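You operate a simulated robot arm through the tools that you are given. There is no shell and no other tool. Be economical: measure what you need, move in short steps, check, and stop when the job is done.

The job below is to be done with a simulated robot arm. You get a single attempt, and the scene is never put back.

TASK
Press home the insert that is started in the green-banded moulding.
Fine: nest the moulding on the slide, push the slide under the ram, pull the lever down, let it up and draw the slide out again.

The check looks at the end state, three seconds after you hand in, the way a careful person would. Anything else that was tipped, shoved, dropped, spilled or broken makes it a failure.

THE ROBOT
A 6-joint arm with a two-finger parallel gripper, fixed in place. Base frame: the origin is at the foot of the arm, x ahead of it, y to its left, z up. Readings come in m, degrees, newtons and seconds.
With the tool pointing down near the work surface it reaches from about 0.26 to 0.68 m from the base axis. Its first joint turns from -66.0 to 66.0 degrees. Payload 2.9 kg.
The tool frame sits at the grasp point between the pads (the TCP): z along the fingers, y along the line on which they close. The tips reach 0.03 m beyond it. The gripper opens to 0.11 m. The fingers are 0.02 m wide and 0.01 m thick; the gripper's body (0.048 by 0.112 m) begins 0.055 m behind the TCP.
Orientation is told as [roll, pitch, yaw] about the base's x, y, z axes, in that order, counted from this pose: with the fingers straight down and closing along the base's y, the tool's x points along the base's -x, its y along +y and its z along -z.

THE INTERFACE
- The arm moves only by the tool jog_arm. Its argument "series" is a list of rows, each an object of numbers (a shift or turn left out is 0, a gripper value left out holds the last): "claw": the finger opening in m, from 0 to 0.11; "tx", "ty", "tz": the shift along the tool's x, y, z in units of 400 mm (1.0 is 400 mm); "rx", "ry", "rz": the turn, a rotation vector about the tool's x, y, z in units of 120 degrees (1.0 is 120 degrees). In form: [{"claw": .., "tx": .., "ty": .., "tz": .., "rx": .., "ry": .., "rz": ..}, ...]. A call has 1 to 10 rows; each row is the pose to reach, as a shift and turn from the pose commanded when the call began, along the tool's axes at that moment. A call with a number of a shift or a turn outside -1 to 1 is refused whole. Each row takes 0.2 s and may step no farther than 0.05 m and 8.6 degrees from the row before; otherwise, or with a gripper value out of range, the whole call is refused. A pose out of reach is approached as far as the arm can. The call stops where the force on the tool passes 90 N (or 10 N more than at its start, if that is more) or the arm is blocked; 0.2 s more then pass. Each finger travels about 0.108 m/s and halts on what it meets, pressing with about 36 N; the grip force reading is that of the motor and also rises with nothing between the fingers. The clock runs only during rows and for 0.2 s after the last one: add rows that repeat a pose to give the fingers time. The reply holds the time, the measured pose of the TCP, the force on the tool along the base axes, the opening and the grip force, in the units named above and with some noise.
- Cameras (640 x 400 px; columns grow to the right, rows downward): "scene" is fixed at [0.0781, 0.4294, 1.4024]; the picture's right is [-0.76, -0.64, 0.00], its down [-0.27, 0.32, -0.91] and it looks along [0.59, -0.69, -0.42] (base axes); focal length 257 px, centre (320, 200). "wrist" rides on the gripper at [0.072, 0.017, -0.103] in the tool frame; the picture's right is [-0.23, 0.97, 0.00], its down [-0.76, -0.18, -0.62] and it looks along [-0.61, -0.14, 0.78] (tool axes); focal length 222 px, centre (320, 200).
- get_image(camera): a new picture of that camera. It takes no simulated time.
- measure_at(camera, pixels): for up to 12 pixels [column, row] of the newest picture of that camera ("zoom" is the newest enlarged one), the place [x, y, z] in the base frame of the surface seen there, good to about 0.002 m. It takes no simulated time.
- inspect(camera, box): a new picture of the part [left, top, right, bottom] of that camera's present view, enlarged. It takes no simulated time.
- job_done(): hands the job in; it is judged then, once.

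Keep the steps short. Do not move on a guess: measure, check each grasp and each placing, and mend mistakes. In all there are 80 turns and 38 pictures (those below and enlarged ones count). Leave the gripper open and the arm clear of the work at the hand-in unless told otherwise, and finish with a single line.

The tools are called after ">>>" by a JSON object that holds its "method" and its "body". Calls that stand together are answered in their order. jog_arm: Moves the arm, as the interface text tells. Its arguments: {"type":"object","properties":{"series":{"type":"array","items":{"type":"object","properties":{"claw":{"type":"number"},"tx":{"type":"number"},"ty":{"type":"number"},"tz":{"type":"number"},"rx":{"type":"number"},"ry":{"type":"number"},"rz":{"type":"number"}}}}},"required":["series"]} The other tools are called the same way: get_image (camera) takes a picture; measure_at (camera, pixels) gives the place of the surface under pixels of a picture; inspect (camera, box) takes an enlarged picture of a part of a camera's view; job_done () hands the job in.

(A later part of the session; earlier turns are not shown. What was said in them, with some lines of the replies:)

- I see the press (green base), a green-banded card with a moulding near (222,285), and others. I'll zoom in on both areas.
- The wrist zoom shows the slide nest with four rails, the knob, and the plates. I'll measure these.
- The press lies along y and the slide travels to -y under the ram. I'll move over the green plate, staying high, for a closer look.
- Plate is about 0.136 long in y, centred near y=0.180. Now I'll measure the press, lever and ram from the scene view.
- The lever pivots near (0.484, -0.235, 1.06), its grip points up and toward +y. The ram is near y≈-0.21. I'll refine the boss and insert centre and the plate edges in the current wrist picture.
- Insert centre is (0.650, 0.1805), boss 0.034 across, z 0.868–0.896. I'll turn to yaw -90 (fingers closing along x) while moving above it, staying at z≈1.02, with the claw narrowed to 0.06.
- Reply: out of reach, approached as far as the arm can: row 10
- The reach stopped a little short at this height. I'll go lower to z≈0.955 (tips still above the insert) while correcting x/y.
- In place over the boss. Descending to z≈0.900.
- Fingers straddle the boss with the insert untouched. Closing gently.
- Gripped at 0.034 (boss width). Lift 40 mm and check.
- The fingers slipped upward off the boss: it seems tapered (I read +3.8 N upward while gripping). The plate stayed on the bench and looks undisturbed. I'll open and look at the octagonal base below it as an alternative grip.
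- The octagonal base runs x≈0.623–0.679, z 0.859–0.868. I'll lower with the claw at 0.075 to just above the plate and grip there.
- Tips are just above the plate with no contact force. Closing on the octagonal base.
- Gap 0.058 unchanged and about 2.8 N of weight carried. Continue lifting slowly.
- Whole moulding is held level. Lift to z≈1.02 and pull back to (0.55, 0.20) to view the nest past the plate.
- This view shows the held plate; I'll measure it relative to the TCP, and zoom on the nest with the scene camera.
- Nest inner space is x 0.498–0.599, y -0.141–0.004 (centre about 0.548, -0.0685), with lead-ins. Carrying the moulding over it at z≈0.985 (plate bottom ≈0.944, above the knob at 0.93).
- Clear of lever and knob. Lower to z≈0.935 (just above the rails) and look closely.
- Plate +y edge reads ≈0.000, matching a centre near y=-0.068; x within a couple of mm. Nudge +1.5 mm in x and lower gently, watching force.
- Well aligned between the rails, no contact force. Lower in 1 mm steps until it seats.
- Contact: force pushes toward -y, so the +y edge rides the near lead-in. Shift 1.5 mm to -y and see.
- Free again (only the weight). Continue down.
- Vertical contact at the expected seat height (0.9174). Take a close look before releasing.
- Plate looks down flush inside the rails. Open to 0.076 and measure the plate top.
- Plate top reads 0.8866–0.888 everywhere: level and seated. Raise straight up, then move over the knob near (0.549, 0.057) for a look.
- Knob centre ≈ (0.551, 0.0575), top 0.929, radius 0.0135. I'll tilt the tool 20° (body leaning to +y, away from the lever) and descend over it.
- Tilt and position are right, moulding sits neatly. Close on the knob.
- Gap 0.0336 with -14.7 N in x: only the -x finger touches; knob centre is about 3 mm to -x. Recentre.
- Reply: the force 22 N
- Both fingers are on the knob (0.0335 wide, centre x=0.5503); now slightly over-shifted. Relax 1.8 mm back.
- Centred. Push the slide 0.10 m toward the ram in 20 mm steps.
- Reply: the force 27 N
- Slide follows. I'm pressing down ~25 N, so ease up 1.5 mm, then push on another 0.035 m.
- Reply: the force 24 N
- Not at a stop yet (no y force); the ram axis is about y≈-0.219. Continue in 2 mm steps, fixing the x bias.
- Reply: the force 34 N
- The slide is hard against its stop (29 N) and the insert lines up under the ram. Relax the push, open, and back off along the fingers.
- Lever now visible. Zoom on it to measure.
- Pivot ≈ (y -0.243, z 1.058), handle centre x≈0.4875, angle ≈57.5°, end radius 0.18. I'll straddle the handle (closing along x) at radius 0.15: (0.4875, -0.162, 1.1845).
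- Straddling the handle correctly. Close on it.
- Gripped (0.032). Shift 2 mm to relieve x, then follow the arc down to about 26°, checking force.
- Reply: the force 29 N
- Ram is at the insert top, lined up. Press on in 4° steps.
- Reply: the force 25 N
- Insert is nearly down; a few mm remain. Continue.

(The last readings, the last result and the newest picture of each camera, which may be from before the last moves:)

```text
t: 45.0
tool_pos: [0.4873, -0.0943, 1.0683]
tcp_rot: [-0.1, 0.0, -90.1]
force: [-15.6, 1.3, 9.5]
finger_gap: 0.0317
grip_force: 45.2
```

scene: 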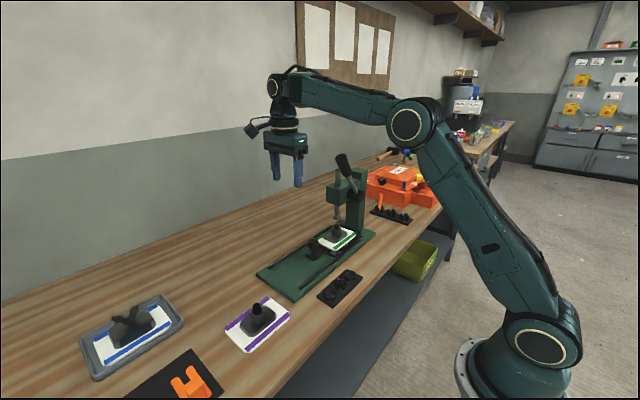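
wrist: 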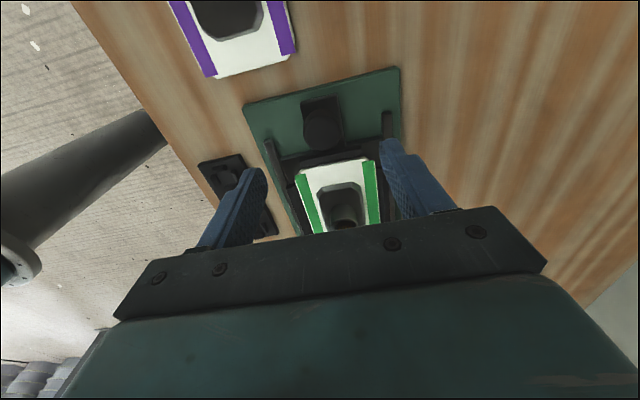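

>>> {"method": "jog_arm", "body": {"series": [{"ty": -0.002, "tz": 0.0128}, {"ty": -0.002, "tz": 0.0255}, {"ty": -0.002, "tz": 0.0255}]}}

```text
t: 45.8
tool_pos: [0.4883, -0.0926, 1.0582]
tcp_rot: [0.2, 0.0, -89.8]
force: [-10.9, 11.6, 14.9]
finger_gap: 0.0317
grip_force: 45.0
```

>>> {"method": "inspect", "body": {"camera": "scene", "box": [305, 190, 365, 250]}}

```text
6.67 times, centred on (335, 220) of scene
```

zoom: 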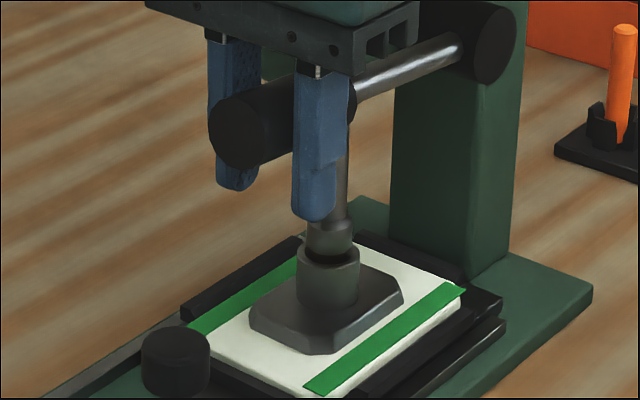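

Ram is almost at the boss rim, a small gap remains. Continue in smaller steps until firm resistance.

>>> {"method": "jog_arm", "body": {"series": [{"tx": 0.001, "tz": 0.0075}, {"tx": 0.001, "tz": 0.015}, {"tx": 0.001, "tz": 0.015}]}}

```text
t: 46.6
tool_pos: [0.4887, -0.0926, 1.0534]
tcp_rot: [0.4, 0.0, -89.9]
force: [-14.4, 16.0, 33.9]
finger_gap: 0.0315
grip_force: 44.5
```

>>> {"method": "jog_arm", "body": {"series": [{"tx": 0.002, "tz": 0.005}, {"tx": 0.002, "tz": 0.01}, {"tx": 0.002, "tz": 0.01}]}}

```text
t: 47.4
tool_pos: [0.4877, -0.0939, 1.0524]
tcp_rot: [0.4, 0.0, -90.0]
force: [-16.2, 9.2, 39.1]
finger_gap: 0.0315
grip_force: 45.1
```

>>> {"method": "jog_arm", "body": {"series": [{"tz": 0.005}, {"tz": 0.01}, {"tz": 0.01}, {"tz": 0.01}]}}

>>> {"method": "inspect", "body": {"camera": "scene", "box": [305, 190, 365, 250]}}

```text
t: 48.4
tool_pos: [0.4884, -0.0943, 1.0479]
tcp_rot: [0.5, 0.0, -90.2]
force: [-15.0, -5.5, 41.3]
finger_gap: 0.0314
grip_force: 44.5
```

```text
6.67 times, centred on (335, 220) of scene
```

zoom: 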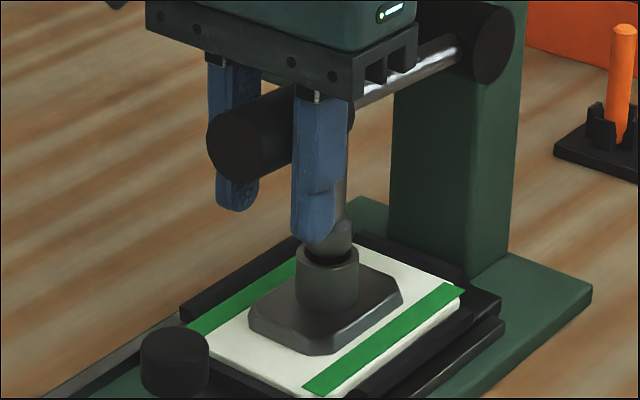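

The pads have slid a little down the handle at ~40 N. To be sure it's home, I continue down so the palm itself bears on the handle, with force limiting at 90 N.

>>> {"method": "jog_arm", "body": {"series": [{"tz": 0.02}, {"tz": 0.04}, {"tz": 0.055}, {"tz": 0.065}, {"tz": 0.0725}, {"tz": 0.08}, {"tz": 0.0875}]}}

```text
t: 49.9
tool_pos: [0.4868, -0.0934, 1.0274]
tcp_rot: [1.1, -0.1, -90.0]
force: [-26.7, 2.5, 37.5]
finger_gap: 0.0318
grip_force: 44.5
stopped in row 7: the force on the tool passed its limit (the readings are from after the stop); the commanded pose is now the measured one
```

The palm stopped on the handle past 90 N with no further lever travel: the ram has bottomed. The lever is sprung, so I'll open the fingers and let it rise under the palm, following it up slowly.

>>> {"method": "jog_arm", "body": {"series": [{"claw": 0.056}, {"claw": 0.056}, {"tz": -0.04}, {"tx": -0.0125, "tz": -0.1}, {"tx": -0.03, "tz": -0.15}, {"tx": -0.05, "tz": -0.2}, {"tx": -0.075, "tz": -0.25}, {"tx": -0.095, "tz": -0.3}, {"tx": -0.11, "tz": -0.36}, {"tx": -0.115, "tz": -0.42}]}}

>>> {"method": "jog_arm", "body": {"series": [{"tz": -0.1}, {"tz": -0.15}, {"tx": 0.1, "tz": -0.15}, {"tx": 0.2, "tz": -0.15}, {"tx": 0.3, "tz": -0.15}]}}

>>> {"method": "get_image", "body": {"camera": "scene"}}

```text
t: 52.1
tool_pos: [0.4865, -0.139, 1.1917]
tcp_rot: [0.9, -0.1, -89.8]
force: [0.2, -0.6, 0.6]
finger_gap: 0.0561
grip_force: 0.2
```

```text
t: 53.3
tool_pos: [0.4888, -0.017, 1.2507]
tcp_rot: [1.0, -0.1, -90.0]
force: [-0.1, 0.4, 0.2]
finger_gap: 0.0559
grip_force: 0.0
```

```text
4 pictures are left
```

scene: 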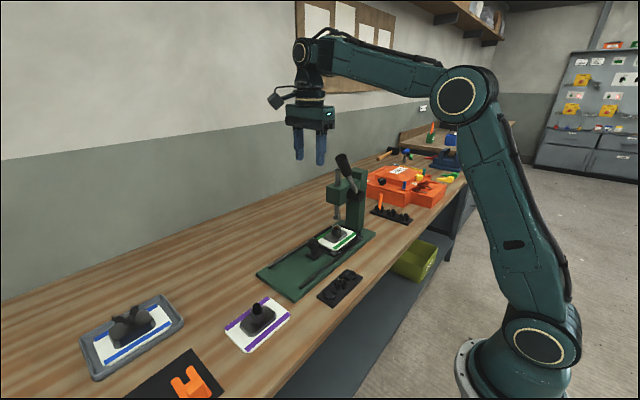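

Lever is fully up. Zoom to check the insert.

>>> {"method": "inspect", "body": {"camera": "scene", "box": [305, 195, 365, 260]}}

```text
6.15 times, centred on (335, 228) of scene
```

zoom: 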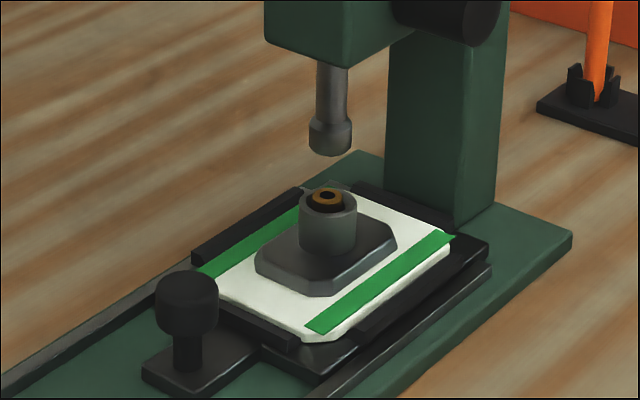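

>>> {"method": "measure_at", "body": {"camera": "zoom", "pixels": [[318, 197], [337, 197], [328, 191], [327, 204], [303, 200], [353, 200], [328, 187], [328, 213]]}}

```text
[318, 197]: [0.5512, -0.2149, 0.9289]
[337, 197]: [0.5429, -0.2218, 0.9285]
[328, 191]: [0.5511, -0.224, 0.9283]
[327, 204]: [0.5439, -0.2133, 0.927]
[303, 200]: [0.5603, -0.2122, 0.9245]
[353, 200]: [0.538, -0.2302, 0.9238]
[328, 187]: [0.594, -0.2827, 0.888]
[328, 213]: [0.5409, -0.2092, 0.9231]
```

The insert top reads 0.9285 and the boss rim 0.924. It has gone from 15.5 mm to about 4.5 mm proud, so it is likely not fully home, and my 90 N stop was probably only an impact on the palm. I'll press again, gripping nearer the handle end and lower, so that the palm carries the load gradually.

>>> {"method": "jog_arm", "body": {"series": [{"claw": 0.06, "tz": 0.1}, {"tz": 0.182}, {"tx": -0.1, "tz": 0.182}, {"tx": -0.2, "tz": 0.182}, {"tx": -0.29, "tz": 0.182}, {"tx": -0.34, "tz": 0.182}, {"tx": -0.34, "tz": 0.182}, {"tx": -0.34, "tz": 0.182, "claw": 0.03}, {"tx": -0.34, "tz": 0.182, "claw": 0.015}, {"tx": -0.34, "tz": 0.182, "claw": 0.015}]}}

```text
t: 55.5
tool_pos: [0.4869, -0.1551, 1.1779]
tcp_rot: [1.0, 0.0, -90.0]
force: [-0.8, -3.3, 2.6]
finger_gap: 0.0318
grip_force: 45.1
```

Gripped. Follow the arc down to about 6°.

>>> {"method": "jog_arm", "body": {"series": [{"tx": 0.0433, "tz": 0.0318}, {"tx": 0.0845, "tz": 0.0715}, {"tx": 0.1198, "tz": 0.1165}, {"tx": 0.1483, "tz": 0.166}, {"tx": 0.1698, "tz": 0.219}, {"tx": 0.1835, "tz": 0.2745}, {"tx": 0.1875, "tz": 0.303}, {"tx": 0.1875, "tz": 0.303}]}}

```text
t: 57.3
tool_pos: [0.4884, -0.078, 1.0569]
tcp_rot: [0.5, 0.0, -89.7]
force: [-28.3, 5.5, 9.0]
finger_gap: 0.0319
grip_force: 44.8
```

>>> {"method": "jog_arm", "body": {"series": [{"ty": -0.005, "tz": 0.0125}, {"ty": -0.005, "tz": 0.025}, {"ty": -0.005, "tz": 0.035}, {"ty": -0.005, "tz": 0.045}, {"ty": -0.005, "tz": 0.055}, {"ty": -0.005, "tz": 0.061}, {"ty": -0.005, "tz": 0.067}, {"ty": -0.005, "tz": 0.073}, {"ty": -0.005, "tz": 0.079}]}}

```text
t: 59.3
tool_pos: [0.4892, -0.08, 1.0311]
tcp_rot: [1.5, -0.3, -90.0]
force: [-4.0, -3.4, 41.1]
finger_gap: 0.032
grip_force: 44.8
```

>>> {"method": "jog_arm", "body": {"series": [{"tz": 0.005}, {"tz": 0.01}, {"tz": 0.015}, {"tz": 0.02}, {"tz": 0.025}, {"tz": 0.03}, {"tz": 0.03}]}}

```text
t: 60.9
tool_pos: [0.489, -0.0796, 1.0236]
tcp_rot: [2.2, -0.4, -89.9]
force: [-29.3, -2.2, 80.0]
finger_gap: 0.0315
grip_force: 44.4
```

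80 N sustained now. Look at the ram under load.

>>> {"method": "inspect", "body": {"camera": "scene", "box": [305, 195, 365, 260]}}

```text
6.15 times, centred on (335, 228) of scene
```

zoom: 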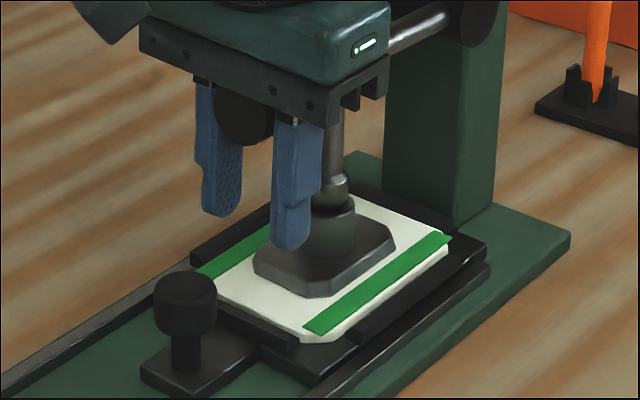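

>>> {"method": "measure_at", "body": {"camera": "zoom", "pixels": [[335, 190], [335, 198], [335, 203], [335, 207], [335, 211], [335, 216], [335, 225], [245, 110], [350, 206], [242, 140], [415, 35], [348, 200]]}}

```text
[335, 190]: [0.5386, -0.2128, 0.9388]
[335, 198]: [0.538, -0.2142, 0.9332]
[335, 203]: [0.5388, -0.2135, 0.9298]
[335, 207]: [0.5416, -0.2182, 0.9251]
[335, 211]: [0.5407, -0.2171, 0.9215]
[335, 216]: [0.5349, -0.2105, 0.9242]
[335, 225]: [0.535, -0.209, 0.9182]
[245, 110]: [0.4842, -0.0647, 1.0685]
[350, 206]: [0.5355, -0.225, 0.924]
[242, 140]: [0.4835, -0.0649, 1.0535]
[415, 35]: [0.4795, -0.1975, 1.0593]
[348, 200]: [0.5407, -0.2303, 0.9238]
```

The ram foot sits at 0.929, the same as the insert top after the first press. Insertion resistance was light and then stopped abruptly, and 80 N on the lever moves it no further, so it is bottomed. Let the lever up again under the palm.

>>> {"method": "jog_arm", "body": {"series": [{"tz": -0.02}, {"claw": 0.056, "tz": -0.025}, {"claw": 0.056, "tz": -0.03}, {"tx": -0.005, "tz": -0.08}, {"tx": -0.02, "tz": -0.14}, {"tx": -0.045, "tz": -0.2}, {"tx": -0.075, "tz": -0.26}, {"tx": -0.11, "tz": -0.32}, {"tx": -0.14, "tz": -0.38}, {"tx": -0.15, "tz": -0.45}]}}

>>> {"method": "jog_arm", "body": {"series": [{"tz": -0.1}, {"tz": -0.15}, {"tx": 0.1, "tz": -0.15}, {"tx": 0.2, "tz": -0.15}, {"tx": 0.3, "tz": -0.15}]}}

```text
t: 63.1
tool_pos: [0.4853, -0.1388, 1.1945]
tcp_rot: [0.8, -0.1, -89.9]
force: [0.8, -0.7, -0.3]
finger_gap: 0.0562
grip_force: 0.1
```

```text
t: 64.3
tool_pos: [0.4834, -0.0186, 1.252]
tcp_rot: [0.9, -0.1, -90.1]
force: [-0.1, 0.0, -0.1]
finger_gap: 0.0559
grip_force: 0.0
```

Lever released. Now back to the knob: first move above it along the earlier approach line with the 20° tilt.

>>> {"method": "jog_arm", "body": {"series": [{"claw": 0.07, "tx": 0.0, "ty": 0.06, "tz": 0.08, "ry": -0.03, "rx": 0.0075}, {"tx": 0.0, "ty": 0.12, "tz": 0.16, "ry": -0.08, "rx": 0.0075}, {"tx": -0.01, "ty": 0.167, "tz": 0.25, "ry": -0.13, "rx": 0.0075}, {"tx": -0.03, "ty": 0.167, "tz": 0.34, "ry": -0.1667, "rx": 0.0075}, {"tx": -0.05, "ty": 0.167, "tz": 0.43, "ry": -0.1667, "rx": 0.0075}, {"tx": -0.0625, "ty": 0.167, "tz": 0.5, "ry": -0.1667, "rx": 0.0075}, {"tx": -0.0625, "ty": 0.167, "tz": 0.5, "ry": -0.1667, "rx": 0.0075}]}}

```text
t: 65.9
tool_pos: [0.5887, -0.0226, 1.0729]
tcp_rot: [0.0, -20.2, -90.5]
force: [-1.1, 0.5, -0.8]
finger_gap: 0.07
grip_force: 0.0
out of reach, approached as far as the arm can: row 4, 5, 6, 7
```

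It reports out of reach and sits off at x=0.589. Hold still and read again before correcting.

>>> {"method": "jog_arm", "body": {"series": [{"tx": 0.0}]}}

```text
t: 66.3
tool_pos: [0.5898, -0.0218, 1.0737]
tcp_rot: [-0.1, -20.2, -90.5]
force: [0.6, 0.2, 0.4]
finger_gap: 0.0701
grip_force: 0.0
```

>>> {"method": "jog_arm", "body": {"series": [{"ty": -0.05}, {"ty": -0.099}, {"ty": -0.099, "tx": -0.015, "tz": 0.03}, {"ty": -0.099, "tx": -0.033, "tz": 0.0705}, {"ty": -0.099, "tx": -0.033, "tz": 0.0705}]}}

```text
t: 67.5
tool_pos: [0.5836, -0.0215, 1.0829]
tcp_rot: [0.0, -20.2, -90.5]
force: [-0.5, 0.3, -0.2]
finger_gap: 0.0701
grip_force: 0.1
out of reach, approached as far as the arm can: row 1, 2, 3, 4, 5
```

A wrist limit on this branch. I'll untilt and repeat the route that worked earlier (tilting at (0.549, 0.058, 1.01)).

>>> {"method": "jog_arm", "body": {"series": [{"tz": -0.03, "ry": 0.06}, {"tz": -0.06, "ry": 0.12}, {"tz": -0.06, "ry": 0.1667}, {"tz": -0.06, "ry": 0.1667}]}}

```text
t: 68.5
tool_pos: [0.5842, -0.0146, 1.1063]
tcp_rot: [0.1, 0.0, -90.1]
force: [0.1, -0.1, -1.0]
finger_gap: 0.0698
grip_force: 0.0
```

>>> {"method": "jog_arm", "body": {"series": [{"tx": 0.09, "ty": -0.044}, {"tx": 0.183, "ty": -0.088}, {"tx": 0.183, "ty": -0.088, "tz": 0.1}, {"tx": 0.183, "ty": -0.088, "tz": 0.2}, {"tx": 0.183, "ty": -0.088, "tz": 0.235}, {"tx": 0.183, "ty": -0.088, "tz": 0.235}]}}

>>> {"method": "jog_arm", "body": {"series": [{"ry": -0.06}, {"ry": -0.12}, {"ry": -0.1667}, {"ry": -0.1667}]}}

```text
t: 69.9
tool_pos: [0.5943, 0.0496, 1.0417]
tcp_rot: [0.0, 0.0, -89.8]
force: [0.2, -0.2, 0.8]
finger_gap: 0.0701
grip_force: 0.2
out of reach, approached as far as the arm can: row 2, 3, 4, 5, 6
```

```text
t: 70.9
tool_pos: [0.5985, 0.0488, 1.0438]
tcp_rot: [-0.2, -20.2, -90.0]
force: [0.0, -0.4, 0.4]
finger_gap: 0.07
grip_force: 0.1
out of reach, approached as far as the arm can: row 1, 2, 3, 4
```

The arm seems to be on a different joint branch. One picture to see its posture.

>>> {"method": "get_image", "body": {"camera": "scene"}}

```text
1 pictures are left
```

scene: 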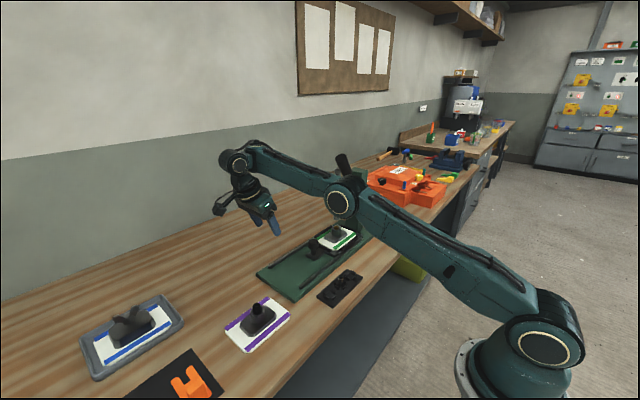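

The elbow has gone slightly past straight (arm almost in line), so it can't fold back in. I'll untilt, extend outward to the straight limit over empty bench, then come back in.

>>> {"method": "jog_arm", "body": {"series": [{"tz": -0.03, "ry": 0.06}, {"tz": -0.06, "ry": 0.12}, {"tz": -0.06, "ry": 0.1667}, {"tz": -0.06, "ry": 0.1667, "ty": 0.06}, {"tz": -0.06, "ry": 0.1667, "ty": 0.12}, {"tz": -0.06, "ry": 0.1667, "ty": 0.2}, {"tz": -0.06, "ry": 0.1667, "ty": 0.3}, {"tz": -0.06, "ry": 0.1667, "ty": 0.3}]}}

```text
t: 72.7
tool_pos: [0.6527, 0.0665, 1.0475]
tcp_rot: [0.2, 0.0, -90.0]
force: [0.1, -0.7, 0.4]
finger_gap: 0.07
grip_force: 0.0
out of reach, approached as far as the arm can: row 6, 7, 8
```

Now at the straight limit. Come back inward in moderate steps and up a little.

>>> {"method": "jog_arm", "body": {"series": [{"ty": -0.1}, {"ty": -0.2}, {"ty": -0.25}, {"ty": -0.25}]}}

```text
t: 73.7
tool_pos: [0.5484, 0.0641, 1.049]
tcp_rot: [0.1, -0.1, -90.0]
force: [0.7, -0.6, -0.1]
finger_gap: 0.0699
grip_force: 0.0
5 turns are left
```

Elbow is up again at (0.548, 0.064, 1.049). Turns are short, so in one call: tilt, descend along the knob line to (0.5503, -0.0932, 0.9165) with fingers straddling, then close.

>>> {"method": "jog_arm", "body": {"series": [{"claw": 0.07, "tx": -0.06, "ty": 0.005, "tz": 0.05, "ry": -0.06}, {"tx": -0.12, "ty": 0.005, "tz": 0.12, "ry": -0.12}, {"tx": -0.18, "ty": 0.005, "tz": 0.2, "ry": -0.1667}, {"tx": -0.26, "ty": 0.005, "tz": 0.27, "ry": -0.1667}, {"tx": -0.33, "ty": 0.005, "tz": 0.331, "ry": -0.1667}, {"tx": -0.393, "ty": 0.005, "tz": 0.331, "ry": -0.1667}, {"tx": -0.393, "ty": 0.005, "tz": 0.331, "ry": -0.1667}, {"claw": 0.04, "tx": -0.393, "ty": 0.005, "tz": 0.331, "ry": -0.1667}, {"claw": 0.02, "tx": -0.393, "ty": 0.005, "tz": 0.331, "ry": -0.1667}, {"claw": 0.015, "tx": -0.393, "ty": 0.005, "tz": 0.331, "ry": -0.1667}]}}

```text
t: 75.9
tool_pos: [0.5504, -0.0948, 0.9172]
tcp_rot: [-0.1, -20.1, -90.1]
force: [-19.4, -0.1, 6.1]
finger_gap: 0.0336
grip_force: 45.5
4 turns are left
```

The knob is gripped (0.0336). Draw the slide out 0.151 m with a 2 mm x relief, then open the fingers.

>>> {"method": "jog_arm", "body": {"series": [{"ty": -0.004, "tx": 0.0235, "tz": -0.00855}, {"ty": -0.004, "tx": 0.0823, "tz": -0.0299}, {"ty": -0.004, "tx": 0.1411, "tz": -0.0513}, {"ty": -0.004, "tx": 0.2, "tz": -0.0727}, {"ty": -0.004, "tx": 0.2585, "tz": -0.0941}, {"ty": -0.004, "tx": 0.3055, "tz": -0.1112}, {"ty": -0.004, "tx": 0.3408, "tz": -0.124}, {"ty": -0.004, "tx": 0.3549, "tz": -0.1291}, {"ty": -0.004, "tx": 0.3549, "tz": -0.1291}, {"claw": 0.07, "ty": -0.004, "tx": 0.3549, "tz": -0.1291}]}}

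```text
t: 78.1
tool_pos: [0.5517, 0.057, 0.9176]
tcp_rot: [0.3, -20.1, -90.2]
force: [-0.3, -0.3, 0.4]
finger_gap: 0.07
grip_force: 0.1
3 turns are left
```

The slide followed to y=0.057 (its start place) and the fingers are open. Back off along the fingers, well clear, and take the last picture.

>>> {"method": "jog_arm", "body": {"series": [{"tz": -0.06}, {"tz": -0.16}, {"tz": -0.26}, {"tz": -0.36}, {"tz": -0.42}, {"tz": -0.42}]}}

>>> {"method": "inspect", "body": {"camera": "scene", "box": [245, 150, 395, 310]}}

```text
t: 79.5
tool_pos: [0.536, 0.11, 1.0649]
tcp_rot: [0.4, -20.0, -90.1]
force: [-0.2, 0.3, 0.6]
finger_gap: 0.0701
grip_force: 0.0
out of reach, approached as far as the arm can: row 5, 6
```

```text
2.50 times, centred on (320, 230) of scene
2 turns are left
```

zoom: 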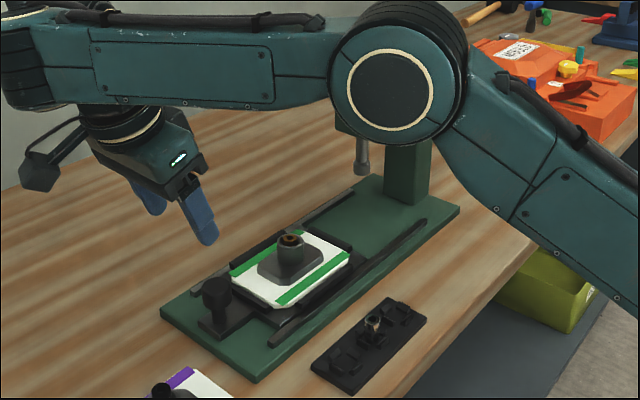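

The slide is out, the moulding is still nested, the insert is down, the ram is up and the arm is clear with the fingers open. Handing in.

>>> {"method": "job_done", "body": {}}

```text
The job is handed in.
```

The green-banded moulding's insert is pressed to a firm stop (its top read about 4.5 mm above the boss rim, so I couldn't confirm flush), the lever is up, the slide is drawn out with the moulding still nested, and the arm is clear with the gripper open.
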